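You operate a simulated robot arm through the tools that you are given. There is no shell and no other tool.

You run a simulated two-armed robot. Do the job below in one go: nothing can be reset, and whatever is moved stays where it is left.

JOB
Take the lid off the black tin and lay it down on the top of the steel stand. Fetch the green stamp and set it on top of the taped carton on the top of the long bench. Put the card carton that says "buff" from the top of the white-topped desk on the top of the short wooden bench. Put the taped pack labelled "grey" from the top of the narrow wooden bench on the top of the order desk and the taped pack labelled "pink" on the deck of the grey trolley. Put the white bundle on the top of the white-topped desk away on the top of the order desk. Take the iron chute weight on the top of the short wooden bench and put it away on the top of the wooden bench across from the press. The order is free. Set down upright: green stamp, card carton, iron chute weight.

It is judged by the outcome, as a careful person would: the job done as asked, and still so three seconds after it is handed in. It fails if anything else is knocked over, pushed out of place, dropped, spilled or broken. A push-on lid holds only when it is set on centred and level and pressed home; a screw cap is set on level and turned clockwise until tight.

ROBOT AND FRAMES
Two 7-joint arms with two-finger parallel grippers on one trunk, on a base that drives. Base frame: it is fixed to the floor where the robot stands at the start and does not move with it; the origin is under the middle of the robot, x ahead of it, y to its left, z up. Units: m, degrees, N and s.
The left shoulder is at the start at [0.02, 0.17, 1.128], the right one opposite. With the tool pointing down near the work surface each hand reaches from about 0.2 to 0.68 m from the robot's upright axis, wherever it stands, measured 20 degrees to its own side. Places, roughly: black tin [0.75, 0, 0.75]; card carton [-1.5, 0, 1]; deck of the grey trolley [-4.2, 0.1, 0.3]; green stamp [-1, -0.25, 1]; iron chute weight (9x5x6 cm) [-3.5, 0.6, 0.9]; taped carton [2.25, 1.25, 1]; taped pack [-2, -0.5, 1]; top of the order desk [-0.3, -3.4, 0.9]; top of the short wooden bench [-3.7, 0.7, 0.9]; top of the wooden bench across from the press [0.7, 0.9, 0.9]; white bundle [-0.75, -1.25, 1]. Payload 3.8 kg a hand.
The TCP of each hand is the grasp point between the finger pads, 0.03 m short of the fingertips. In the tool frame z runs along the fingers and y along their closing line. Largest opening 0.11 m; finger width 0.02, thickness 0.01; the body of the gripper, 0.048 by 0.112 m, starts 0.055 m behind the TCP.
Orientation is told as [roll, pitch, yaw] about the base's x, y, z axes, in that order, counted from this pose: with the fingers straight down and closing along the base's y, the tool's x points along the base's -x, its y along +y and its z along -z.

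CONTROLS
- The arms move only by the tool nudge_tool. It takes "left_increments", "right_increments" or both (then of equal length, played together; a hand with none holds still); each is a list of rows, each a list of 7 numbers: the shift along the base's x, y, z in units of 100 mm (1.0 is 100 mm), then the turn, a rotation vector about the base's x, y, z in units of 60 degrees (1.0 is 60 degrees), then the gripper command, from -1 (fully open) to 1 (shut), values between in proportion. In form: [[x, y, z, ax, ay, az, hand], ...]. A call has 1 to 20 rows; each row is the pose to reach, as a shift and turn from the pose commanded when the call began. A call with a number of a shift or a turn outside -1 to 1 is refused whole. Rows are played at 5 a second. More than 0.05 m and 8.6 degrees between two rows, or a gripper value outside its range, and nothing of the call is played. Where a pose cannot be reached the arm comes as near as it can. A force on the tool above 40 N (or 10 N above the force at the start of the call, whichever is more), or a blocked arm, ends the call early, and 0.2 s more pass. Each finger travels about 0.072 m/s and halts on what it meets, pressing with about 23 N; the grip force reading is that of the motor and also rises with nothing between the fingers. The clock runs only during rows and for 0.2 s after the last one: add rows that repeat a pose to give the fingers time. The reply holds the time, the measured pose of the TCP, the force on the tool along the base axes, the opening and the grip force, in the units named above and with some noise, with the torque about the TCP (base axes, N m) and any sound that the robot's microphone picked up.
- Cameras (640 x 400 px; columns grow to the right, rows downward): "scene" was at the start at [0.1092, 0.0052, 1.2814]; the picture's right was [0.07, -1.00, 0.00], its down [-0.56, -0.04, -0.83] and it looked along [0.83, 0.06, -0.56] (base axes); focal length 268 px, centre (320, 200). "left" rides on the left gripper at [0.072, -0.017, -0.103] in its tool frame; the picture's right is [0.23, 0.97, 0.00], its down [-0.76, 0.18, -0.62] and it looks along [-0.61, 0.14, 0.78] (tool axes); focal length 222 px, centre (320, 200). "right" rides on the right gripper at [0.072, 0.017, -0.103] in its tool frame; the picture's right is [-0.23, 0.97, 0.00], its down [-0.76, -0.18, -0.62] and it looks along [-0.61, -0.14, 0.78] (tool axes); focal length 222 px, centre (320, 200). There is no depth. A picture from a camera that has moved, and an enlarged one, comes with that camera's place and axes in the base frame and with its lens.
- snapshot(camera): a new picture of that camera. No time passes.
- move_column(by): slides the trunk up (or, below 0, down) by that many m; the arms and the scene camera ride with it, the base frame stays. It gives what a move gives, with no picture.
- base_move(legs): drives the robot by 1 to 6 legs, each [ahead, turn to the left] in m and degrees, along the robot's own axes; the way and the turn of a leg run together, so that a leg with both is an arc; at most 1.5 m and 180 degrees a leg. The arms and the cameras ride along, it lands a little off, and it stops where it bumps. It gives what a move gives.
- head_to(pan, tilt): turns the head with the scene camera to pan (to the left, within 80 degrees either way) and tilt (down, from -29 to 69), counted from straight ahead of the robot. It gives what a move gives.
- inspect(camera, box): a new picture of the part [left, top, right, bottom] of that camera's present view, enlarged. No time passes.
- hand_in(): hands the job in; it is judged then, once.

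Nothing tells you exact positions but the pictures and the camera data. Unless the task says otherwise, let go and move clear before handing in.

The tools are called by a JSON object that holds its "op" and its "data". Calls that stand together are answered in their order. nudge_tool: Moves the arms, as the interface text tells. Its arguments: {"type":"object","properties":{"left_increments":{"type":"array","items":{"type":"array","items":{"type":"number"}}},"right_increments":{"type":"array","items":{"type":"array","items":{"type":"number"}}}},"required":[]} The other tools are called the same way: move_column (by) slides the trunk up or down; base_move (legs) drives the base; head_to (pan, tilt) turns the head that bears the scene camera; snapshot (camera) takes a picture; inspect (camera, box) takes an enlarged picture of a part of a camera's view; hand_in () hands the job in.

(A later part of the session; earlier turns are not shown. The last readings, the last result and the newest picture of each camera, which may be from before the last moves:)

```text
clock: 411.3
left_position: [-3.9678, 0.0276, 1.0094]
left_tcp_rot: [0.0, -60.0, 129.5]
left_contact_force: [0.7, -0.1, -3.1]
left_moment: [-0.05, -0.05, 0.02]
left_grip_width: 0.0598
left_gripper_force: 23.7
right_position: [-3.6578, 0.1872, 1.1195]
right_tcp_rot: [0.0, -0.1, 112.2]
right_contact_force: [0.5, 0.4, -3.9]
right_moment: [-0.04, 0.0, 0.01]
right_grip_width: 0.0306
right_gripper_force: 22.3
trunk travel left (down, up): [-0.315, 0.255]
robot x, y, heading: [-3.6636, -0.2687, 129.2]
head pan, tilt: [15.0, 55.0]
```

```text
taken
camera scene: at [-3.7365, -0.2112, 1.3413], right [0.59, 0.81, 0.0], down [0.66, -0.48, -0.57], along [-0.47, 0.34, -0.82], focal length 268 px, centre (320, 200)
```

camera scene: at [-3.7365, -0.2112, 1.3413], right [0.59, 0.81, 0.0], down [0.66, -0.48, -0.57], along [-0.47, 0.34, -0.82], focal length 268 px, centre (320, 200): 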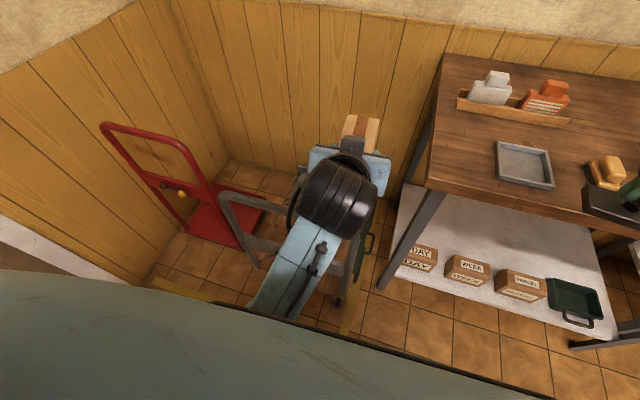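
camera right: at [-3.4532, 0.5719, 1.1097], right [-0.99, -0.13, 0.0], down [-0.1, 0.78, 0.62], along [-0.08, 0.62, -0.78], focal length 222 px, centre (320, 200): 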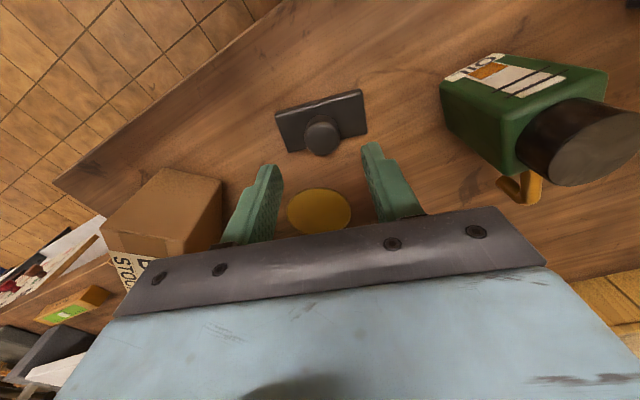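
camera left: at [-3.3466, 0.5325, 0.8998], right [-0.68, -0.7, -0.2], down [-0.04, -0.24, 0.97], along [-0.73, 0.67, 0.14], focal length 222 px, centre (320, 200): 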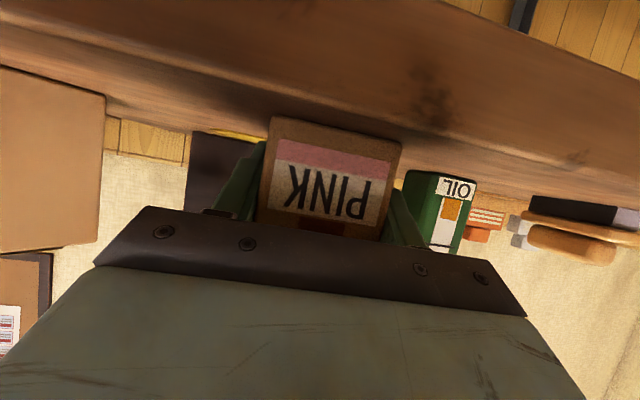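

I'll back off, set the arm in its low insertion pose, then drive straight in so the pack slides under the crossbar. First back off and lower the trunk.

{"op": "base_move", "data": {"legs": [[-0.25, 0]]}}

{"op": "nudge_tool", "data": {"left_increments": [[-0.3, -0.17, 0, 0, 0, 0, 1], [-0.6, -0.35, 0, 0, 0, 0, 1], [-0.9, -0.52, 0, 0, 0, 0, 1], [-1, -0.6, 0, 0, 0, 0, 1]]}}

{"op": "move_column", "data": {"by": -0.315}}

{"op": "snapshot", "data": {"camera": "scene"}}

```text
clock: 413.1
left_position: [-3.8093, -0.1642, 1.0098]
left_tcp_rot: [0.0, -60.1, 129.5]
left_contact_force: [-0.4, -0.1, -2.2]
left_moment: [-0.04, -0.04, 0.02]
left_grip_width: 0.0599
left_gripper_force: 23.3
right_position: [-3.5019, -0.0048, 1.1199]
right_tcp_rot: [0.0, -0.1, 112.2]
right_contact_force: [0.7, -0.1, -4.6]
right_moment: [-0.02, -0.03, -0.01]
right_grip_width: 0.0309
right_gripper_force: 23.0
trunk travel left (down, up): [-0.315, 0.255]
robot x, y, heading: [-3.5055, -0.4649, 129.3]
head pan, tilt: [15.0, 55.0]
```

```text
clock: 414.1
left_position: [-3.9089, -0.2242, 1.0095]
left_tcp_rot: [-0.1, -60.0, 129.5]
left_contact_force: [0.3, 0.1, -2.9]
left_moment: [-0.03, -0.01, 0.02]
left_grip_width: 0.0599
left_gripper_force: 22.9
right_position: [-3.5013, -0.0058, 1.1185]
right_tcp_rot: [0.0, -0.1, 112.2]
right_contact_force: [0.7, 1.0, -4.4]
right_moment: [-0.02, 0.0, 0.02]
right_grip_width: 0.0309
right_gripper_force: 22.9
trunk travel left (down, up): [-0.315, 0.255]
robot x, y, heading: [-3.5088, -0.4613, 129.0]
head pan, tilt: [15.0, 55.0]
```

```text
clock: 417.3
left_position: [-3.9105, -0.2242, 0.6943]
left_tcp_rot: [-0.1, -60.0, 129.5]
left_contact_force: [0.7, -0.2, -2.9]
left_moment: [-0.04, -0.04, -0.01]
left_grip_width: 0.0598
left_gripper_force: 23.1
right_position: [-3.5021, -0.0054, 0.8057]
right_tcp_rot: [0.1, 0.0, 112.2]
right_contact_force: [0.0, 0.2, -3.9]
right_moment: [-0.04, -0.03, 0.01]
right_grip_width: 0.0307
right_gripper_force: 22.7
trunk travel left (down, up): [0.0, 0.57]
robot x, y, heading: [-3.5081, -0.4602, 129.5]
head pan, tilt: [15.0, 55.0]
```

```text
taken
camera scene: at [-3.5801, -0.4032, 1.0264], right [0.59, 0.81, 0.0], down [0.66, -0.48, -0.57], along [-0.47, 0.34, -0.82], focal length 268 px, centre (320, 200)
```

scene: 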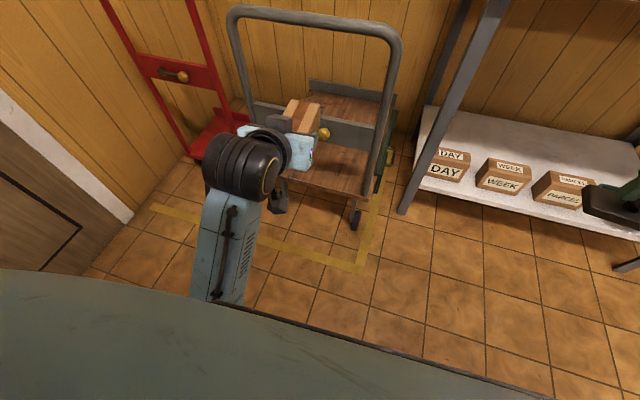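

Now a lower viewpoint shows the trolley frame well. Look at it to measure deck and crossbar heights.

{"op": "head_to", "data": {"pan": 10, "tilt": 40}}

{"op": "snapshot", "data": {"camera": "scene"}}

{"op": "inspect", "data": {"camera": "scene", "box": [180, 60, 420, 300]}}

```text
clock: 418.0
left_position: [-3.9091, -0.2239, 0.6943]
left_tcp_rot: [-0.1, -60.0, 129.5]
left_contact_force: [0.8, 0.3, -2.8]
left_moment: [-0.07, -0.06, 0.03]
left_grip_width: 0.0599
left_gripper_force: 22.9
right_position: [-3.5021, -0.0042, 0.8037]
right_tcp_rot: [0.0, 0.0, 112.3]
right_contact_force: [0.2, 0.0, -4.2]
right_moment: [-0.05, 0.0, 0.01]
right_grip_width: 0.0306
right_gripper_force: 22.8
trunk travel left (down, up): [0.0, 0.57]
robot x, y, heading: [-3.5068, -0.4589, 129.3]
head pan, tilt: [10.0, 40.0]
```

```text
taken
camera scene: at [-3.586, -0.3899, 1.0469], right [0.65, 0.76, 0.0], down [0.49, -0.42, -0.77], along [-0.58, 0.5, -0.64], focal length 268 px, centre (320, 200)
```

scene: 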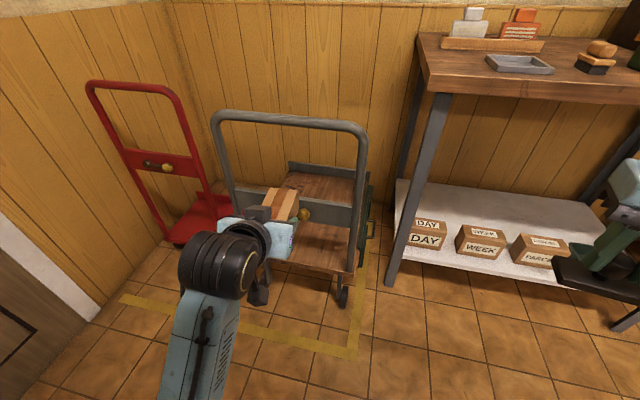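

```text
1.67 times, centred on (300, 180) of scene
camera zoom: at [-3.586, -0.3899, 1.0469], right [0.65, 0.76, 0.0], down [0.49, -0.42, -0.77], along [-0.58, 0.5, -0.64], focal length 446 px, centre (353, 233)
```

zoom: 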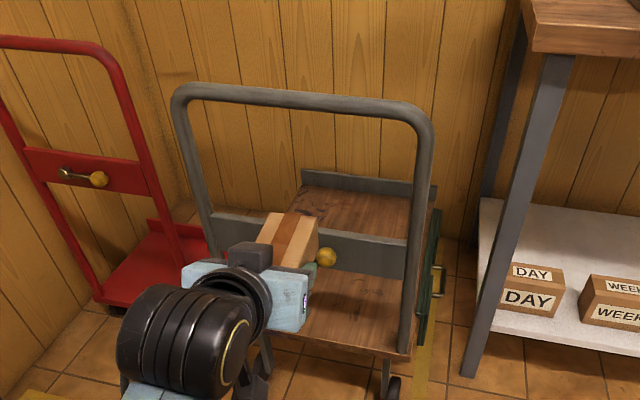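

Measured: deck ≈0.29, crossbar 0.50–0.585, posts at lateral −0.37/−0.02 of my frame. I lower the left hand to z≈0.355 and centre it laterally.

{"op": "nudge_tool", "data": {"left_increments": [[-0.12, -0.1, -0.4, 0, 0, 0, 1], [-0.23, -0.19, -0.8, 0, 0, 0, 1], [-0.23, -0.19, -1, 0, 0, 0, 1]], "right_increments": [[0.17, -0.2, 0, 0, 0, 0, 1], [0.34, -0.4, 0, 0, 0, 0, 1], [0.5, -0.6, 0, 0, 0, 0, 1]]}}

{"op": "nudge_tool", "data": {"left_increments": [[0, 0, -0.4, 0, 0, 0, 1], [0, 0, -0.8, 0, 0, 0, 1], [0, 0, -1, 0, 0, 0, 1]]}}

{"op": "nudge_tool", "data": {"left_increments": [[0, 0, -0.4, 0, 0, 0, 1], [0, 0, -0.8, 0, 0, 0, 1], [0, 0, -1, 0, 0, 0, 1], [0, 0, -1, 0, 0, 0, 1]]}}

{"op": "snapshot", "data": {"camera": "scene"}}

{"op": "snapshot", "data": {"camera": "left"}}

```text
clock: 418.8
left_position: [-3.9325, -0.2429, 0.5932]
left_tcp_rot: [-0.1, -60.0, 129.6]
left_contact_force: [-0.6, -0.8, -2.6]
left_moment: [-0.08, -0.05, -0.01]
left_grip_width: 0.0598
left_gripper_force: 22.9
right_position: [-3.4518, -0.0651, 0.8046]
right_tcp_rot: [0.1, 0.1, 112.1]
right_contact_force: [-0.3, -1.2, -4.3]
right_moment: [-0.03, 0.0, -0.02]
right_grip_width: 0.0307
right_gripper_force: 22.9
trunk travel left (down, up): [0.0, 0.57]
robot x, y, heading: [-3.5112, -0.4583, 129.3]
head pan, tilt: [10.0, 40.0]
```

```text
clock: 419.6
left_position: [-3.9317, -0.2424, 0.4943]
left_tcp_rot: [-0.2, -60.1, 129.4]
left_contact_force: [-0.2, -0.5, -2.0]
left_moment: [-0.06, -0.01, 0.0]
left_grip_width: 0.0596
left_gripper_force: 23.4
right_position: [-3.4511, -0.0631, 0.8043]
right_tcp_rot: [0.0, 0.0, 112.2]
right_contact_force: [0.4, 0.5, -3.1]
right_moment: [0.0, -0.01, -0.03]
right_grip_width: 0.0305
right_gripper_force: 22.6
trunk travel left (down, up): [0.0, 0.57]
robot x, y, heading: [-3.5089, -0.4605, 129.1]
head pan, tilt: [10.0, 40.0]
```

```text
clock: 420.6
left_position: [-3.9319, -0.2432, 0.3948]
left_tcp_rot: [0.1, -60.2, 129.5]
left_contact_force: [0.3, 0.4, -3.2]
left_moment: [-0.04, -0.02, 0.0]
left_grip_width: 0.06
left_gripper_force: 22.9
right_position: [-3.452, -0.0646, 0.8041]
right_tcp_rot: [0.0, 0.0, 112.1]
right_contact_force: [0.1, 0.2, -3.7]
right_moment: [0.0, 0.01, 0.01]
right_grip_width: 0.0307
right_gripper_force: 22.8
trunk travel left (down, up): [0.0, 0.57]
robot x, y, heading: [-3.508, -0.4611, 129.0]
head pan, tilt: [10.0, 40.0]
```

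```text
taken
camera scene: at [-3.586, -0.3899, 1.047], right [0.65, 0.76, 0.0], down [0.49, -0.42, -0.77], along [-0.58, 0.5, -0.64], focal length 268 px, centre (320, 200)
```

scene: 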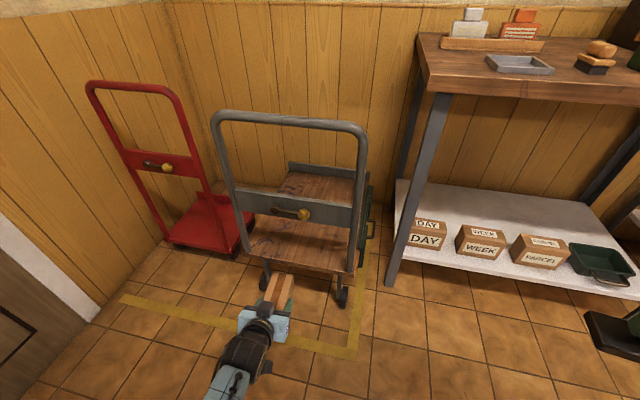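

```text
taken
camera left: at [-3.8391, -0.33, 0.3833], right [-0.68, -0.71, -0.2], down [-0.04, -0.24, 0.97], along [-0.73, 0.67, 0.14], focal length 222 px, centre (320, 200)
```

left: 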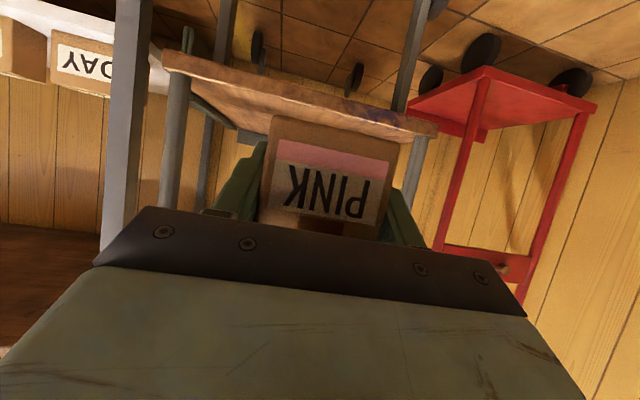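

{"op": "inspect", "data": {"camera": "left", "box": [140, 0, 460, 200]}}

{"op": "inspect", "data": {"camera": "scene", "box": [200, 140, 400, 340]}}

```text
2.00 times, centred on (300, 100) of left
camera zoom: at [-3.8391, -0.33, 0.3833], right [-0.68, -0.71, -0.2], down [-0.04, -0.24, 0.97], along [-0.73, 0.67, 0.14], focal length 444 px, centre (360, 400)
```

zoom: 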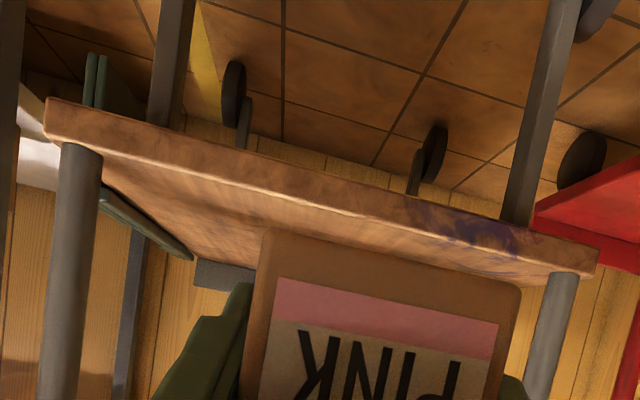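

```text
2.00 times, centred on (300, 240) of scene
camera zoom: at [-3.586, -0.3899, 1.047], right [0.65, 0.76, 0.0], down [0.49, -0.42, -0.77], along [-0.58, 0.5, -0.64], focal length 535 px, centre (360, 120)
```

zoom: 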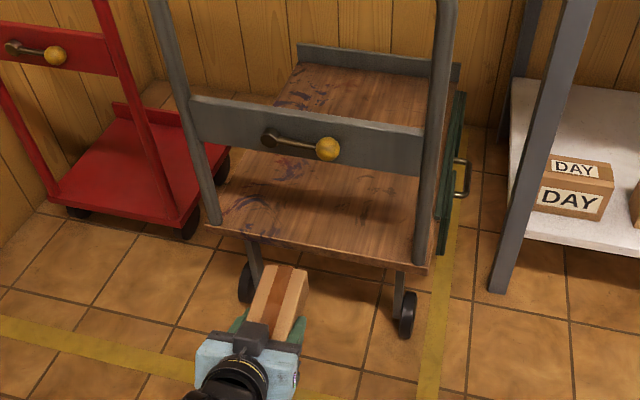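

Deck top ≈0.30; all clear. Lower to z≈0.355 and drive straight in, first 15 cm.

{"op": "nudge_tool", "data": {"left_increments": [[0, 0, -0.2, 0, 0, 0, 1], [0, 0, -0.4, 0, 0, 0, 1], [0, 0, -0.4, 0, 0, 0, 1]]}}

{"op": "base_move", "data": {"legs": [[0.13, 0]]}}

{"op": "inspect", "data": {"camera": "left", "box": [140, 0, 460, 200]}}

{"op": "inspect", "data": {"camera": "scene", "box": [160, 140, 400, 380]}}

```text
clock: 421.4
left_position: [-3.932, -0.2435, 0.3545]
left_tcp_rot: [-0.1, -59.9, 129.5]
left_contact_force: [0.3, 0.2, -2.4]
left_moment: [-0.03, 0.0, -0.01]
left_grip_width: 0.0599
left_gripper_force: 22.8
right_position: [-3.4512, -0.0644, 0.8048]
right_tcp_rot: [-0.1, 0.0, 112.2]
right_contact_force: [0.5, 0.2, -4.2]
right_moment: [0.0, 0.03, 0.01]
right_grip_width: 0.0307
right_gripper_force: 23.3
trunk travel left (down, up): [0.0, 0.57]
robot x, y, heading: [-3.5073, -0.4628, 129.3]
head pan, tilt: [10.0, 40.0]
```

```text
clock: 422.7
left_position: [-4.0129, -0.1441, 0.354]
left_tcp_rot: [-0.1, -60.0, 129.4]
left_contact_force: [0.0, -0.1, -2.8]
left_moment: [-0.06, -0.01, 0.0]
left_grip_width: 0.0597
left_gripper_force: 22.6
right_position: [-3.5325, 0.0353, 0.8052]
right_tcp_rot: [0.1, -0.1, 112.1]
right_contact_force: [-0.3, -0.3, -3.4]
right_moment: [-0.03, -0.01, -0.03]
right_grip_width: 0.0308
right_gripper_force: 22.6
trunk travel left (down, up): [0.0, 0.57]
robot x, y, heading: [-3.5905, -0.359, 129.1]
head pan, tilt: [10.0, 40.0]
```

```text
2.00 times, centred on (300, 100) of left
camera zoom: at [-3.9202, -0.2304, 0.344], right [-0.68, -0.71, -0.2], down [-0.04, -0.24, 0.97], along [-0.73, 0.67, 0.13], focal length 444 px, centre (360, 400)
```

zoom: 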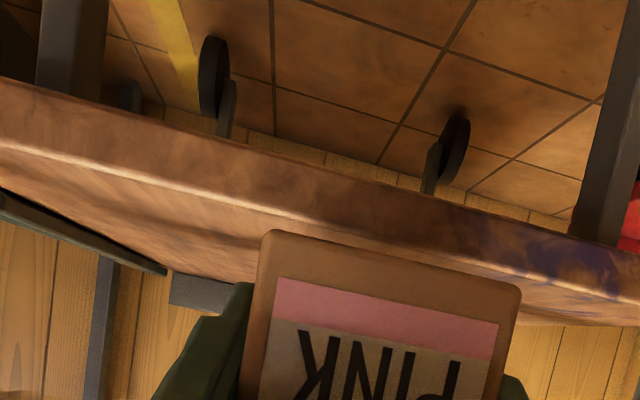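

```text
1.67 times, centred on (280, 260) of scene
camera zoom: at [-3.6669, -0.2906, 1.047], right [0.65, 0.76, 0.0], down [0.49, -0.42, -0.77], along [-0.58, 0.5, -0.64], focal length 446 px, centre (387, 100)
```

zoom: 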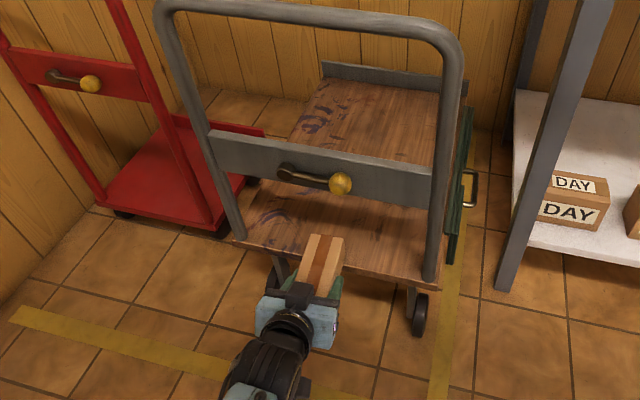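

Perfectly lined up; continue 12.5 cm.

{"op": "base_move", "data": {"legs": [[0.07, 0]]}}

{"op": "base_move", "data": {"legs": [[0.055, 0]]}}

{"op": "inspect", "data": {"camera": "scene", "box": [160, 160, 400, 400]}}

{"op": "snapshot", "data": {"camera": "left"}}

```text
clock: 423.7
left_position: [-4.0571, -0.0904, 0.3544]
left_tcp_rot: [0.0, -60.0, 129.5]
left_contact_force: [0.0, -0.8, -2.3]
left_moment: [0.02, -0.03, -0.02]
left_grip_width: 0.0601
left_gripper_force: 23.2
right_position: [-3.5774, 0.0881, 0.8041]
right_tcp_rot: [0.1, -0.1, 112.2]
right_contact_force: [0.5, -0.9, -3.9]
right_moment: [0.01, 0.01, -0.02]
right_grip_width: 0.0307
right_gripper_force: 23.0
trunk travel left (down, up): [0.0, 0.57]
robot x, y, heading: [-3.6342, -0.3097, 129.2]
head pan, tilt: [10.0, 40.0]
```

```text
clock: 424.7
left_position: [-4.0906, -0.0473, 0.355]
left_tcp_rot: [0.0, -60.0, 129.4]
left_contact_force: [-0.2, 0.3, -2.3]
left_moment: [-0.07, -0.04, 0.0]
left_grip_width: 0.0602
left_gripper_force: 22.8
right_position: [-3.6108, 0.1302, 0.8046]
right_tcp_rot: [0.0, 0.0, 112.2]
right_contact_force: [-1.0, -0.7, -3.3]
right_moment: [-0.04, 0.01, 0.03]
right_grip_width: 0.0305
right_gripper_force: 22.6
trunk travel left (down, up): [0.0, 0.57]
robot x, y, heading: [-3.6642, -0.2662, 129.1]
head pan, tilt: [10.0, 40.0]
```

```text
1.67 times, centred on (280, 280) of scene
camera zoom: at [-3.7452, -0.1945, 1.047], right [0.65, 0.76, 0.0], down [0.49, -0.42, -0.77], along [-0.58, 0.5, -0.64], focal length 446 px, centre (387, 67)
```

zoom: 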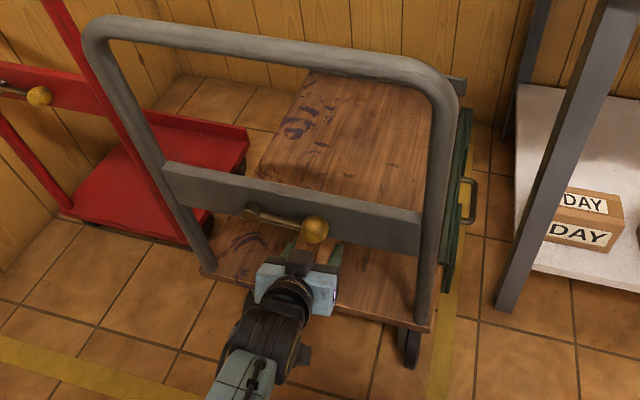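

```text
taken
camera left: at [-3.9984, -0.1346, 0.3438], right [-0.68, -0.71, -0.2], down [-0.04, -0.24, 0.97], along [-0.73, 0.67, 0.13], focal length 222 px, centre (320, 200)
```

left: 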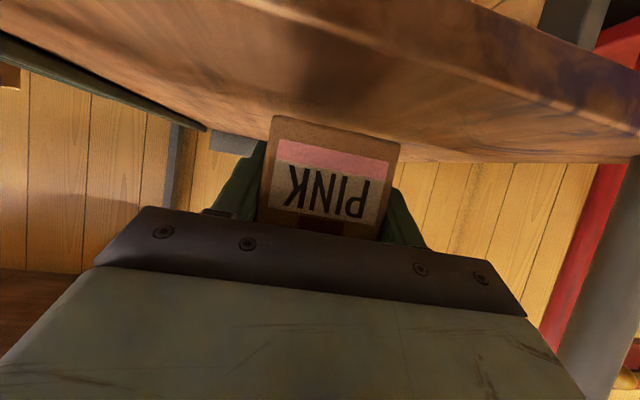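

The pack is over the deck. Lower gently to contact.

{"op": "nudge_tool", "data": {"left_increments": [[-0.06, 0.08, -0.05, 0, 0, 0, 1], [-0.12, 0.15, -0.1, 0, 0, 0, 1], [-0.12, 0.15, -0.15, 0, 0, 0, 1], [-0.12, 0.15, -0.2, 0, 0, 0, 1], [-0.12, 0.15, -0.2, 0, 0, 0, 1]]}}

{"op": "nudge_tool", "data": {"left_increments": [[0, 0, -0.03, 0, 0, 0, 1], [0, 0, -0.06, 0, 0, 0, 1], [0, 0, -0.06, 0, 0, 0, 1]]}}

{"op": "snapshot", "data": {"camera": "left"}}

```text
clock: 425.9
left_position: [-4.1035, -0.0335, 0.3343]
left_tcp_rot: [-0.1, -60.0, 129.7]
left_contact_force: [-0.3, 0.0, -2.1]
left_moment: [-0.08, -0.03, 0.01]
left_grip_width: 0.06
left_gripper_force: 23.1
right_position: [-3.6111, 0.1305, 0.8036]
right_tcp_rot: [0.1, 0.0, 112.2]
right_contact_force: [0.5, -0.1, -4.1]
right_moment: [-0.02, 0.0, 0.0]
right_grip_width: 0.0307
right_gripper_force: 22.5
trunk travel left (down, up): [0.0, 0.57]
robot x, y, heading: [-3.6663, -0.2674, 129.3]
head pan, tilt: [10.0, 40.0]
```

```text
clock: 426.7
left_position: [-4.1034, -0.0326, 0.3301]
left_tcp_rot: [0.1, -60.3, 129.6]
left_contact_force: [2.9, -5.0, 16.6]
left_moment: [-0.43, -0.4, -0.11]
left_grip_width: 0.06
left_gripper_force: 22.9
right_position: [-3.6103, 0.1307, 0.8038]
right_tcp_rot: [0.0, -0.1, 112.2]
right_contact_force: [-0.4, 0.0, -3.5]
right_moment: [-0.06, 0.02, 0.02]
right_grip_width: 0.031
right_gripper_force: 22.9
trunk travel left (down, up): [0.0, 0.57]
robot x, y, heading: [-3.6663, -0.2652, 129.3]
head pan, tilt: [10.0, 40.0]
```

```text
taken
camera left: at [-4.0112, -0.1186, 0.3193], right [-0.68, -0.71, -0.2], down [-0.03, -0.24, 0.97], along [-0.73, 0.67, 0.14], focal length 222 px, centre (320, 200)
```

left: 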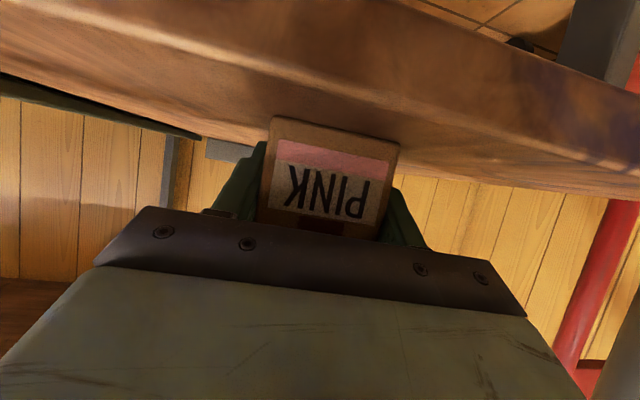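

Touchdown. Open the fingers and withdraw straight back.

{"op": "nudge_tool", "data": {"left_increments": [[0, 0, 0.03, 0, 0, 0, 0.2], [0, 0, 0.03, 0, 0, 0, -0.5], [0, 0, 0.03, 0, 0, 0, -0.7], [0, 0, 0.03, 0, 0, 0, -0.7], [0.13, -0.155, 0.03, 0, 0, 0, -0.7], [0.32, -0.39, 0.03, 0, 0, 0, -0.7], [0.5, -0.62, 0.03, 0, 0, 0, -0.7]]}}

{"op": "snapshot", "data": {"camera": "left"}}

{"op": "base_move", "data": {"legs": [[-0.3, 0]]}}

{"op": "snapshot", "data": {"camera": "scene"}}

{"op": "inspect", "data": {"camera": "scene", "box": [180, 100, 400, 300]}}

```text
clock: 428.3
left_position: [-4.0558, -0.0937, 0.3318]
left_tcp_rot: [0.0, -60.1, 129.5]
left_contact_force: [0.3, 0.5, 0.2]
left_moment: [0.0, 0.01, -0.02]
left_grip_width: 0.0935
left_gripper_force: 0.1
right_position: [-3.6111, 0.1313, 0.8047]
right_tcp_rot: [0.0, 0.0, 112.3]
right_contact_force: [-0.1, -0.1, -3.4]
right_moment: [-0.05, 0.0, -0.01]
right_grip_width: 0.0307
right_gripper_force: 23.5
trunk travel left (down, up): [0.0, 0.57]
robot x, y, heading: [-3.6688, -0.2605, 129.0]
head pan, tilt: [10.0, 40.0]
```

```text
taken
camera left: at [-3.961, -0.1812, 0.3211], right [-0.68, -0.71, -0.2], down [-0.04, -0.24, 0.97], along [-0.73, 0.67, 0.14], focal length 222 px, centre (320, 200)
```

left: 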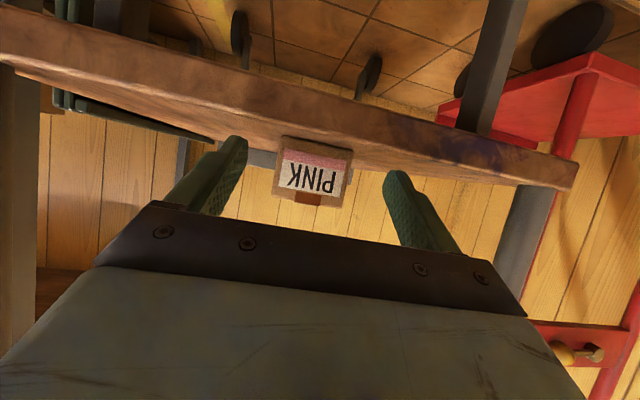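

```text
clock: 430.3
left_position: [-3.8641, -0.3257, 0.3324]
left_tcp_rot: [0.0, -60.0, 129.4]
left_contact_force: [-0.1, -1.1, 0.5]
left_moment: [-0.01, 0.0, 0.0]
left_grip_width: 0.0934
left_gripper_force: 0.1
right_position: [-3.4217, -0.1023, 0.8054]
right_tcp_rot: [0.0, 0.0, 112.1]
right_contact_force: [-0.9, 0.2, -3.3]
right_moment: [-0.04, 0.0, -0.01]
right_grip_width: 0.0306
right_gripper_force: 23.3
trunk travel left (down, up): [0.0, 0.57]
robot x, y, heading: [-3.4803, -0.4959, 129.0]
head pan, tilt: [10.0, 40.0]
```

```text
taken
camera scene: at [-3.5562, -0.4265, 1.047], right [0.66, 0.76, 0.0], down [0.49, -0.42, -0.77], along [-0.58, 0.5, -0.64], focal length 268 px, centre (320, 200)
```

scene: 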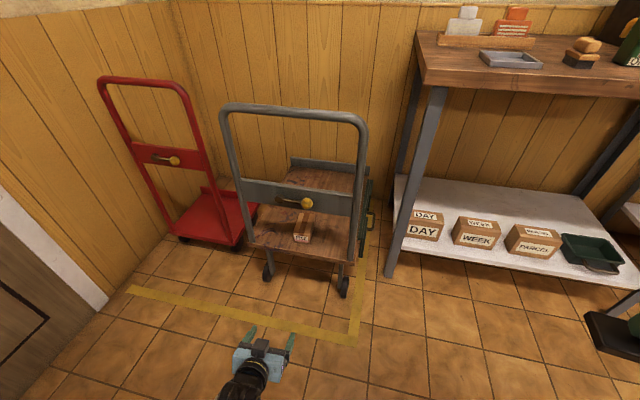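

```text
2.00 times, centred on (290, 200) of scene
camera zoom: at [-3.5562, -0.4265, 1.047], right [0.66, 0.76, 0.0], down [0.49, -0.42, -0.77], along [-0.58, 0.5, -0.64], focal length 535 px, centre (380, 200)
```

zoom: 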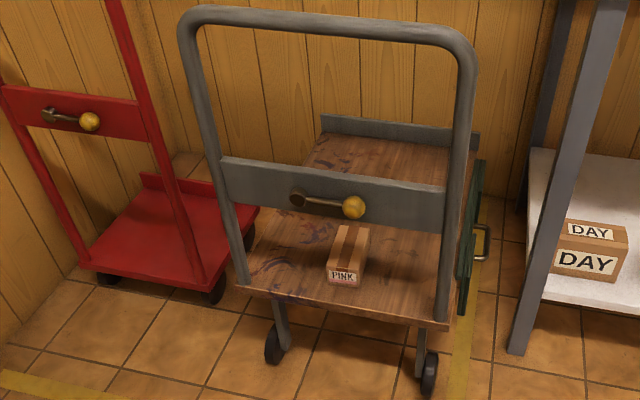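

PINK lies flat on the grey trolley's deck. Now I raise the trunk, restore the left hand upright, and head to the white desk's front for the green stamp.

{"op": "move_column", "data": {"by": 0.315}}

{"op": "nudge_tool", "data": {"left_increments": [[0, 0, 0.4, -0.1, -0.08, 0, -1], [0, 0, 0.8, -0.2, -0.16, 0, -1], [0, 0, 1, -0.31, -0.25, 0, -1], [0, 0, 1, -0.42, -0.34, 0, -1], [0, 0, 1, -0.53, -0.43, 0, -1], [0, 0, 1, -0.64, -0.52, 0, -1], [0, 0, 1, -0.74, -0.6, 0, -1], [0, 0, 1, -0.777, -0.629, 0, -1]]}}

{"op": "nudge_tool", "data": {"left_increments": [[0, 0, 0.45, 0, 0, 0, -1], [0, 0, 0.9, 0, 0, 0, -1], [0, 0, 1, 0, 0, 0, -1]]}}

{"op": "nudge_tool", "data": {"left_increments": [[0, 0, 0.45, 0, 0, 0, -1], [0, 0, 0.9, 0, 0, 0, -1], [0, 0, 1, 0, 0, 0, -1]]}}

{"op": "nudge_tool", "data": {"left_increments": [[0, 0, 0.45, 0, 0, 0, -1], [0, 0, 0.9, 0, 0, 0, -1], [0, 0, 1, 0, 0, 0, -1], [0, 0, 1, 0, 0, 0, -1]]}}

{"op": "base_move", "data": {"legs": [[0, -80.5], [1.33, 0], [0, -27.5], [1.34, 0], [0, -70.5], [1.22, 0]]}}

{"op": "base_move", "data": {"legs": [[0, -93]]}}

{"op": "head_to", "data": {"pan": 0, "tilt": 40}}

{"op": "snapshot", "data": {"camera": "scene"}}

```text
clock: 433.4
left_position: [-3.864, -0.3254, 0.6457]
left_tcp_rot: [-0.1, -60.0, 129.4]
left_contact_force: [-0.1, 0.7, -0.5]
left_moment: [0.02, 0.0, -0.02]
left_grip_width: 0.0935
left_gripper_force: 0.0
right_position: [-3.422, -0.1021, 1.1203]
right_tcp_rot: [-0.1, 0.0, 112.1]
right_contact_force: [0.9, -0.3, -4.5]
right_moment: [-0.04, 0.01, 0.01]
right_grip_width: 0.0307
right_gripper_force: 22.9
trunk travel left (down, up): [-0.315, 0.255]
robot x, y, heading: [-3.4772, -0.497, 129.0]
head pan, tilt: [10.0, 40.0]
```

```text
clock: 435.2
left_position: [-3.8643, -0.3259, 0.7467]
left_tcp_rot: [0.3, 0.1, 129.2]
left_contact_force: [0.0, -0.2, -0.1]
left_moment: [0.0, 0.03, 0.0]
left_grip_width: 0.1098
left_gripper_force: 0.0
right_position: [-3.4209, -0.1015, 1.1188]
right_tcp_rot: [0.1, 0.1, 112.1]
right_contact_force: [-0.1, -0.6, -4.7]
right_moment: [-0.04, 0.01, 0.01]
right_grip_width: 0.0306
right_gripper_force: 23.1
trunk travel left (down, up): [-0.315, 0.255]
robot x, y, heading: [-3.478, -0.4962, 128.9]
head pan, tilt: [10.0, 40.0]
```

```text
clock: 436.1
left_position: [-3.867, -0.3318, 0.8422]
left_tcp_rot: [1.1, 0.4, 129.3]
left_contact_force: [0.2, 0.4, -0.7]
left_moment: [-0.01, -0.01, 0.01]
left_grip_width: 0.11
left_gripper_force: 0.2
right_position: [-3.4222, -0.1024, 1.1192]
right_tcp_rot: [-0.1, -0.1, 112.0]
right_contact_force: [-0.2, -1.0, -3.6]
right_moment: [-0.03, -0.02, 0.01]
right_grip_width: 0.0308
right_gripper_force: 22.8
trunk travel left (down, up): [-0.315, 0.255]
robot x, y, heading: [-3.4766, -0.4989, 129.0]
head pan, tilt: [10.0, 40.0]
```

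```text
clock: 436.9
left_position: [-3.8945, -0.3148, 0.8524]
left_tcp_rot: [1.5, 0.5, 129.5]
left_contact_force: [0.7, 0.5, 0.5]
left_moment: [0.0, 0.0, -0.01]
left_grip_width: 0.11
left_gripper_force: 0.1
left hand out of reach, approached as far as the arm can: row 1, 2, 3
right_position: [-3.4204, -0.101, 1.1193]
right_tcp_rot: [0.0, 0.0, 112.1]
right_contact_force: [-0.4, 0.8, -4.2]
right_moment: [0.01, -0.01, -0.02]
right_grip_width: 0.0309
right_gripper_force: 22.9
trunk travel left (down, up): [-0.315, 0.255]
robot x, y, heading: [-3.4804, -0.4974, 129.1]
head pan, tilt: [10.0, 40.0]
```

```text
clock: 437.9
left_position: [-3.9366, -0.297, 0.8714]
left_tcp_rot: [2.4, 1.3, 130.2]
left_contact_force: [-0.1, 0.1, -0.1]
left_moment: [0.04, 0.0, 0.0]
left_grip_width: 0.1101
left_gripper_force: 0.0
left hand out of reach, approached as far as the arm can: row 1, 2, 3, 4
right_position: [-3.4204, -0.1017, 1.119]
right_tcp_rot: [0.0, 0.0, 112.1]
right_contact_force: [0.1, 0.3, -3.5]
right_moment: [-0.03, 0.0, 0.03]
right_grip_width: 0.0309
right_gripper_force: 22.6
trunk travel left (down, up): [-0.315, 0.255]
robot x, y, heading: [-3.4782, -0.4992, 129.0]
head pan, tilt: [10.0, 40.0]
```

```text
clock: 464.5
left_position: [-0.0743, -0.0268, 0.8787]
left_tcp_rot: [2.5, 0.1, -46.5]
left_contact_force: [0.3, 0.3, 0.0]
left_moment: [-0.01, -0.01, -0.03]
left_grip_width: 0.1103
left_gripper_force: 0.0
right_position: [-0.584, -0.2471, 1.1195]
right_tcp_rot: [0.0, 0.1, -64.7]
right_contact_force: [0.5, -0.2, -4.1]
right_moment: [0.04, 0.02, 0.02]
right_grip_width: 0.0306
right_gripper_force: 22.7
trunk travel left (down, up): [-0.315, 0.255]
robot x, y, heading: [-0.5478, 0.151, -47.5]
head pan, tilt: [10.0, 40.0]
```

```text
clock: 468.8
left_position: [-0.7441, -0.3181, 0.8805]
left_tcp_rot: [2.7, 0.2, -138.6]
left_contact_force: [-0.2, 0.6, 0.2]
left_moment: [-0.01, 0.01, 0.0]
left_grip_width: 0.1101
left_gripper_force: 0.0
right_position: [-0.9453, 0.2021, 1.1197]
right_tcp_rot: [-0.1, 0.1, -157.0]
right_contact_force: [0.5, 0.8, -3.5]
right_moment: [0.01, -0.04, 0.02]
right_grip_width: 0.0306
right_gripper_force: 22.8
trunk travel left (down, up): [-0.315, 0.255]
robot x, y, heading: [-0.5521, 0.1549, -140.1]
head pan, tilt: [10.0, 40.0]
```

```text
clock: 469.5
left_position: [-0.7447, -0.3187, 0.8815]
left_tcp_rot: [2.8, 0.2, -138.6]
left_contact_force: [-0.4, -0.9, 0.9]
left_moment: [-0.01, 0.0, 0.0]
left_grip_width: 0.1099
left_gripper_force: 0.0
right_position: [-0.9468, 0.2026, 1.1185]
right_tcp_rot: [0.0, 0.0, -156.9]
right_contact_force: [-0.3, -0.4, -3.8]
right_moment: [-0.01, 0.0, -0.01]
right_grip_width: 0.0306
right_gripper_force: 23.3
trunk travel left (down, up): [-0.315, 0.255]
robot x, y, heading: [-0.5485, 0.1549, -140.0]
head pan, tilt: [0.0, 40.0]
```

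```text
taken
camera scene: at [-0.6313, 0.0819, 1.362], right [-0.64, 0.77, 0.0], down [0.49, 0.41, -0.77], along [-0.59, -0.49, -0.64], focal length 268 px, centre (320, 200)
```

scene: 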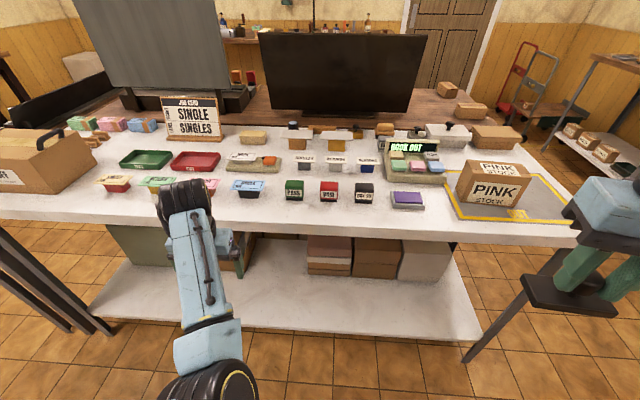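

The left arm ended up in an elbow-down posture at low height in front of the desk. I back away first, then restore the posture by re-tilting, raising, and un-tilting as before.

{"op": "base_move", "data": {"legs": [[-0.2, 0]]}}

{"op": "nudge_tool", "data": {"left_increments": [[0, 0, 0, -0.08, 0.095, 0, -1], [0, 0, 0, -0.16, 0.19, 0, -1], [0, 0, 0, -0.24, 0.285, 0, -1], [0, 0, 0, -0.32, 0.38, 0, -1], [0, 0, 0, -0.4, 0.477, 0, -1], [0, 0, 0, -0.48, 0.572, 0, -1], [0, 0, 0, -0.56, 0.667, 0, -1], [0, 0, 0, -0.64, 0.763, 0, -1], [0, 0, 0, -0.64, 0.763, 0, -1]]}}

{"op": "snapshot", "data": {"camera": "scene"}}

```text
clock: 471.1
left_position: [-0.5922, -0.1892, 0.8813]
left_tcp_rot: [2.8, 0.0, -138.7]
left_contact_force: [0.9, -0.3, 0.4]
left_moment: [-0.05, -0.01, -0.01]
left_grip_width: 0.11
left_gripper_force: 0.1
right_position: [-0.792, 0.3327, 1.1192]
right_tcp_rot: [0.1, 0.0, -157.1]
right_contact_force: [0.1, 0.5, -3.3]
right_moment: [0.01, -0.06, -0.03]
right_grip_width: 0.031
right_gripper_force: 23.2
trunk travel left (down, up): [-0.315, 0.255]
robot x, y, heading: [-0.3968, 0.2783, -140.4]
head pan, tilt: [0.0, 40.0]
```

```text
clock: 473.1
left_position: [-0.5931, -0.1903, 0.8796]
left_tcp_rot: [0.4, -59.6, -137.3]
left_contact_force: [0.4, 0.2, -0.4]
left_moment: [0.0, -0.02, 0.03]
left_grip_width: 0.1101
left_gripper_force: 0.2
right_position: [-0.7934, 0.3313, 1.1201]
right_tcp_rot: [-0.1, 0.0, -157.1]
right_contact_force: [-0.3, 0.4, -3.6]
right_moment: [0.02, -0.02, 0.04]
right_grip_width: 0.0306
right_gripper_force: 22.6
trunk travel left (down, up): [-0.315, 0.255]
robot x, y, heading: [-0.3955, 0.2772, -140.3]
head pan, tilt: [0.0, 40.0]
```

```text
taken
camera scene: at [-0.4782, 0.2104, 1.362], right [-0.64, 0.77, 0.0], down [0.49, 0.41, -0.77], along [-0.59, -0.49, -0.64], focal length 268 px, centre (320, 200)
```

scene: 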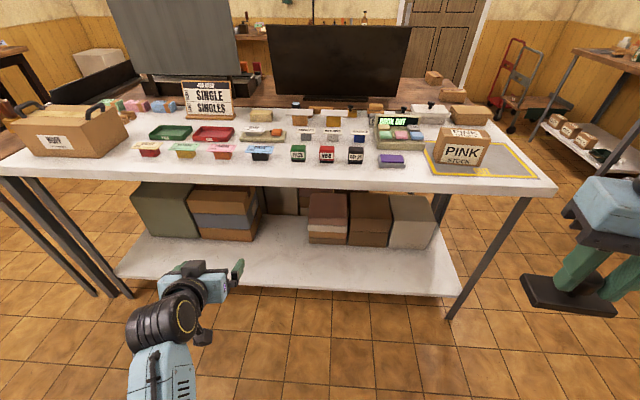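

{"op": "nudge_tool", "data": {"left_increments": [[-0.16, 0.19, 0.2, 0, 0, 0, -1], [-0.32, 0.38, 0.4, 0, 0, 0, -1], [-0.5, 0.58, 0.6, 0, 0, 0, -1], [-0.66, 0.77, 0.8, 0, 0, 0, -1], [-0.82, 0.96, 1, 0, 0, 0, -1], [-0.82, 0.96, 1, 0, 0, 0, -1]]}}

{"op": "nudge_tool", "data": {"left_increments": [[0, 0, 0.2, 0.08, -0.095, 0, -1], [0, 0, 0.3, 0.16, -0.19, 0, -1], [0, 0, 0.4, 0.24, -0.285, 0, -1], [-0.1, -0.08, 0.4, 0.32, -0.38, 0, -1], [-0.2, -0.16, 0.4, 0.4, -0.477, 0, -1], [-0.3, -0.25, 0.4, 0.48, -0.572, 0, -1], [-0.4, -0.33, 0.4, 0.56, -0.667, 0, -1], [-0.4, -0.33, 0.4, 0.64, -0.763, 0, -1], [-0.4, -0.33, 0.4, 0.64, -0.763, 0, -1]]}}

{"op": "snapshot", "data": {"camera": "scene"}}

```text
clock: 474.5
left_position: [-0.667, -0.1008, 0.9723]
left_tcp_rot: [5.8, -59.3, -142.1]
left_contact_force: [0.3, 0.1, 0.3]
left_moment: [-0.02, -0.02, -0.02]
left_grip_width: 0.11
left_gripper_force: 0.1
right_position: [-0.7929, 0.331, 1.1186]
right_tcp_rot: [0.1, 0.0, -157.2]
right_contact_force: [0.2, 0.2, -3.6]
right_moment: [0.01, -0.04, 0.0]
right_grip_width: 0.0307
right_gripper_force: 23.0
trunk travel left (down, up): [-0.315, 0.255]
robot x, y, heading: [-0.3962, 0.279, -140.0]
head pan, tilt: [0.0, 40.0]
```

```text
clock: 476.5
left_position: [-0.7587, -0.1637, 0.985]
left_tcp_rot: [2.6, 0.1, -138.7]
left_contact_force: [1.1, 0.7, 0.7]
left_moment: [-0.02, -0.02, -0.03]
left_grip_width: 0.1103
left_gripper_force: 0.0
left hand out of reach, approached as far as the arm can: row 5, 6, 7, 8, 9
right_position: [-0.7924, 0.3311, 1.1179]
right_tcp_rot: [0.0, 0.0, -157.1]
right_contact_force: [-0.2, 0.0, -4.0]
right_moment: [0.02, -0.04, -0.01]
right_grip_width: 0.0308
right_gripper_force: 22.8
trunk travel left (down, up): [-0.315, 0.255]
robot x, y, heading: [-0.3953, 0.2804, -140.2]
head pan, tilt: [0.0, 40.0]
```

```text
taken
camera scene: at [-0.4777, 0.2105, 1.362], right [-0.64, 0.77, 0.0], down [0.49, 0.41, -0.77], along [-0.59, -0.49, -0.64], focal length 268 px, centre (320, 200)
```

scene: 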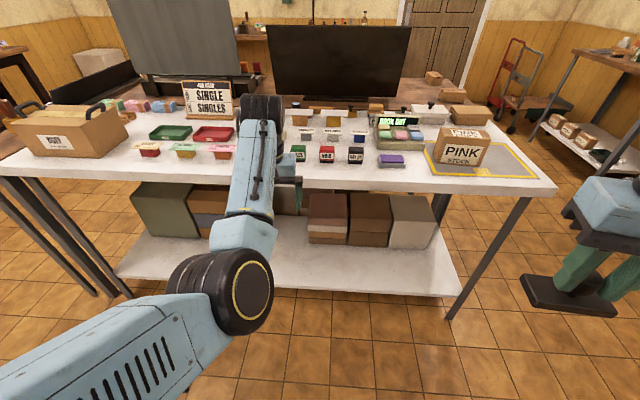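

The elbow still hangs low. I'll try swinging the hand out to the left and up to bring the elbow outward again.

{"op": "nudge_tool", "data": {"left_increments": [[0.25, -0.2, 0.1, -0.01, 0.01, 0, -1], [0.5, -0.4, 0.2, -0.02, 0.02, 0, -1], [0.75, -0.6, 0.3, -0.02, 0.02, 0, -1], [0.95, -0.8, 0.4, -0.02, 0.02, 0, -1]]}}

{"op": "nudge_tool", "data": {"left_increments": [[0.25, -0.2, 0.1, 0, 0, 0, -1], [0.5, -0.4, 0.3, 0, 0, 0, -1], [0.75, -0.6, 0.5, 0, 0, 0, -1], [0.95, -0.8, 0.7, 0, 0, 0, -1]]}}

{"op": "snapshot", "data": {"camera": "scene"}}

{"op": "head_to", "data": {"pan": 50, "tilt": 45}}

{"op": "snapshot", "data": {"camera": "scene"}}

```text
clock: 477.5
left_position: [-0.6684, -0.2544, 1.0168]
left_tcp_rot: [2.9, -1.6, -138.8]
left_contact_force: [-0.1, -0.1, -0.3]
left_moment: [-0.01, -0.01, 0.0]
left_grip_width: 0.1099
left_gripper_force: 0.1
left hand out of reach, approached as far as the arm can: row 1, 2, 3, 4
right_position: [-0.7928, 0.3321, 1.1188]
right_tcp_rot: [-0.1, 0.0, -157.1]
right_contact_force: [0.4, -0.5, -3.9]
right_moment: [0.04, -0.04, 0.03]
right_grip_width: 0.0306
right_gripper_force: 22.8
trunk travel left (down, up): [-0.315, 0.255]
robot x, y, heading: [-0.3953, 0.2779, -140.2]
head pan, tilt: [0.0, 40.0]
```

```text
clock: 478.5
left_position: [-0.5734, -0.3362, 1.0872]
left_tcp_rot: [2.8, -1.5, -138.9]
left_contact_force: [-0.3, -0.4, 0.0]
left_moment: [0.05, 0.0, -0.02]
left_grip_width: 0.1099
left_gripper_force: 0.0
right_position: [-0.7923, 0.332, 1.1184]
right_tcp_rot: [0.0, 0.1, -157.0]
right_contact_force: [0.6, -1.0, -4.0]
right_moment: [0.01, -0.01, -0.05]
right_grip_width: 0.0306
right_gripper_force: 23.2
trunk travel left (down, up): [-0.315, 0.255]
robot x, y, heading: [-0.3947, 0.2784, -140.2]
head pan, tilt: [0.0, 40.0]
```

```text
taken
camera scene: at [-0.4776, 0.2101, 1.362], right [-0.64, 0.77, 0.0], down [0.49, 0.41, -0.77], along [-0.59, -0.49, -0.64], focal length 268 px, centre (320, 200)
```

scene: 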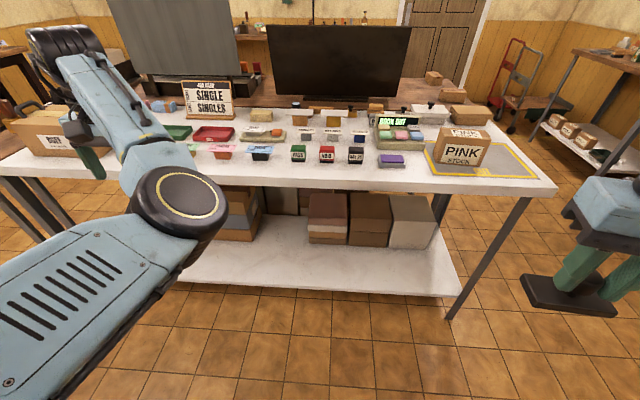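

```text
clock: 479.7
left_position: [-0.5746, -0.336, 1.0858]
left_tcp_rot: [2.9, -1.6, -138.7]
left_contact_force: [0.0, 0.2, -0.7]
left_moment: [-0.02, 0.01, 0.01]
left_grip_width: 0.1099
left_gripper_force: 0.1
right_position: [-0.7932, 0.3318, 1.1187]
right_tcp_rot: [0.0, 0.1, -157.0]
right_contact_force: [-0.4, 0.0, -4.7]
right_moment: [0.03, -0.02, -0.01]
right_grip_width: 0.031
right_gripper_force: 22.9
trunk travel left (down, up): [-0.315, 0.255]
robot x, y, heading: [-0.3958, 0.2816, -140.2]
head pan, tilt: [50.0, 45.0]
```

```text
taken
camera scene: at [-0.413, 0.1836, 1.3548], right [-1.0, 0.0, 0.0], down [0.0, 0.71, -0.71], along [0.0, -0.71, -0.71], focal length 268 px, centre (320, 200)
```

scene: 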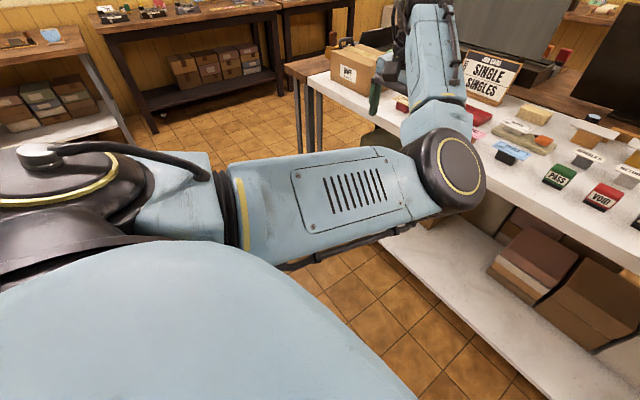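

The elbow now folds inward, so I'll leave the left arm parked and use the right hand instead: first deliver the weight to the wooden bench nearby, then fetch the stamp with the right hand. Raise the left hand and drive.

{"op": "nudge_tool", "data": {"left_increments": [[0.1, 0, 0.2, 0, 0, 0, -1], [0.2, 0, 0.4, 0, 0, 0, -1], [0.3, 0, 0.6, 0, 0, 0, -1], [0.4, 0, 0.8, 0, 0, 0, -1], [0.5, 0, 1, 0, 0, 0, -1]]}}

{"op": "base_move", "data": {"legs": [[0, 119], [0.38, 0], [0, 70]]}}

{"op": "head_to", "data": {"pan": 0, "tilt": 45}}

{"op": "snapshot", "data": {"camera": "scene"}}

```text
clock: 480.9
left_position: [-0.5241, -0.3353, 1.1876]
left_tcp_rot: [2.9, -1.7, -138.8]
left_contact_force: [0.9, 0.4, -0.9]
left_moment: [0.01, -0.01, 0.01]
left_grip_width: 0.1097
left_gripper_force: 0.1
right_position: [-0.7928, 0.3316, 1.1191]
right_tcp_rot: [0.0, 0.0, -157.1]
right_contact_force: [0.2, -0.3, -3.3]
right_moment: [0.01, -0.03, 0.0]
right_grip_width: 0.0306
right_gripper_force: 22.7
trunk travel left (down, up): [-0.315, 0.255]
robot x, y, heading: [-0.3918, 0.2768, -140.4]
head pan, tilt: [50.0, 45.0]
```

```text
clock: 491.4
left_position: [-0.0257, 0.7784, 1.1874]
left_tcp_rot: [3.0, -1.7, 51.7]
left_contact_force: [0.5, -0.6, 0.3]
left_moment: [-0.01, 0.0, 0.01]
left_grip_width: 0.11
left_gripper_force: 0.0
right_position: [0.3582, 0.1701, 1.1185]
right_tcp_rot: [0.1, 0.0, 33.2]
right_contact_force: [0.6, -0.3, -4.3]
right_moment: [0.02, 0.06, 0.02]
right_grip_width: 0.0306
right_gripper_force: 23.0
trunk travel left (down, up): [-0.315, 0.255]
robot x, y, heading: [-0.0415, 0.1482, 50.3]
head pan, tilt: [50.0, 45.0]
```

```text
clock: 492.6
left_position: [-0.0263, 0.7777, 1.1872]
left_tcp_rot: [2.9, -1.7, 51.8]
left_contact_force: [-0.2, 0.2, 0.4]
left_moment: [-0.02, 0.02, -0.01]
left_grip_width: 0.1099
left_gripper_force: 0.0
right_position: [0.3587, 0.1687, 1.1187]
right_tcp_rot: [0.0, 0.0, 33.2]
right_contact_force: [0.0, 0.1, -3.8]
right_moment: [-0.02, 0.04, 0.0]
right_grip_width: 0.0308
right_gripper_force: 22.6
trunk travel left (down, up): [-0.315, 0.255]
robot x, y, heading: [-0.04, 0.1486, 50.3]
head pan, tilt: [0.0, 45.0]
```

```text
taken
camera scene: at [0.024, 0.2268, 1.3547], right [0.77, -0.64, 0.0], down [-0.45, -0.54, -0.71], along [0.45, 0.54, -0.71], focal length 268 px, centre (320, 200)
```

scene: 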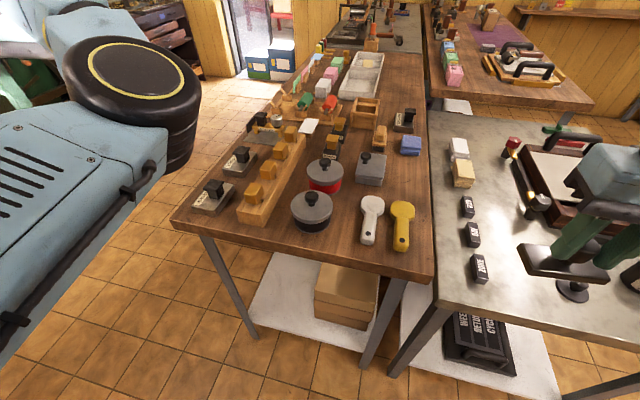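

{"op": "inspect", "data": {"camera": "scene", "box": [280, 110, 460, 290]}}

{"op": "inspect", "data": {"camera": "scene", "box": [160, 90, 360, 260]}}

```text
2.22 times, centred on (370, 200) of scene
camera zoom: at [0.024, 0.2268, 1.3547], right [0.77, -0.64, 0.0], down [-0.45, -0.54, -0.71], along [0.45, 0.54, -0.71], focal length 595 px, centre (209, 200)
```

zoom: 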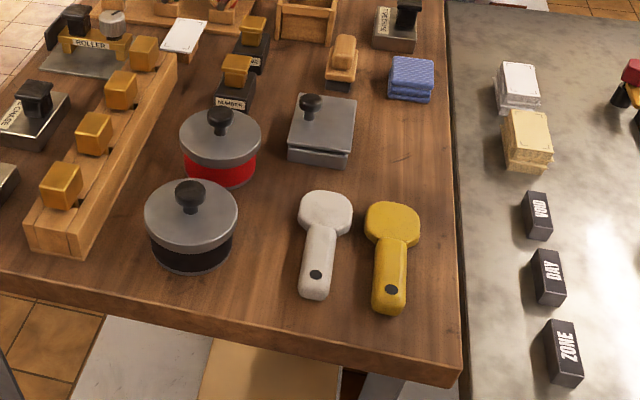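

```text
2.35 times, centred on (260, 175) of scene
camera zoom: at [0.024, 0.2268, 1.3547], right [0.77, -0.64, 0.0], down [-0.45, -0.54, -0.71], along [0.45, 0.54, -0.71], focal length 630 px, centre (461, 259)
```

zoom: 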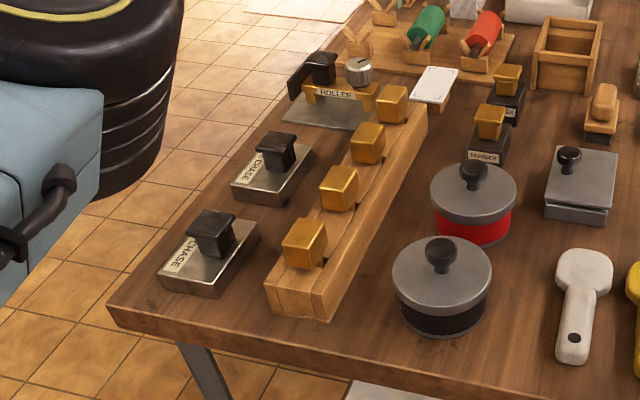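

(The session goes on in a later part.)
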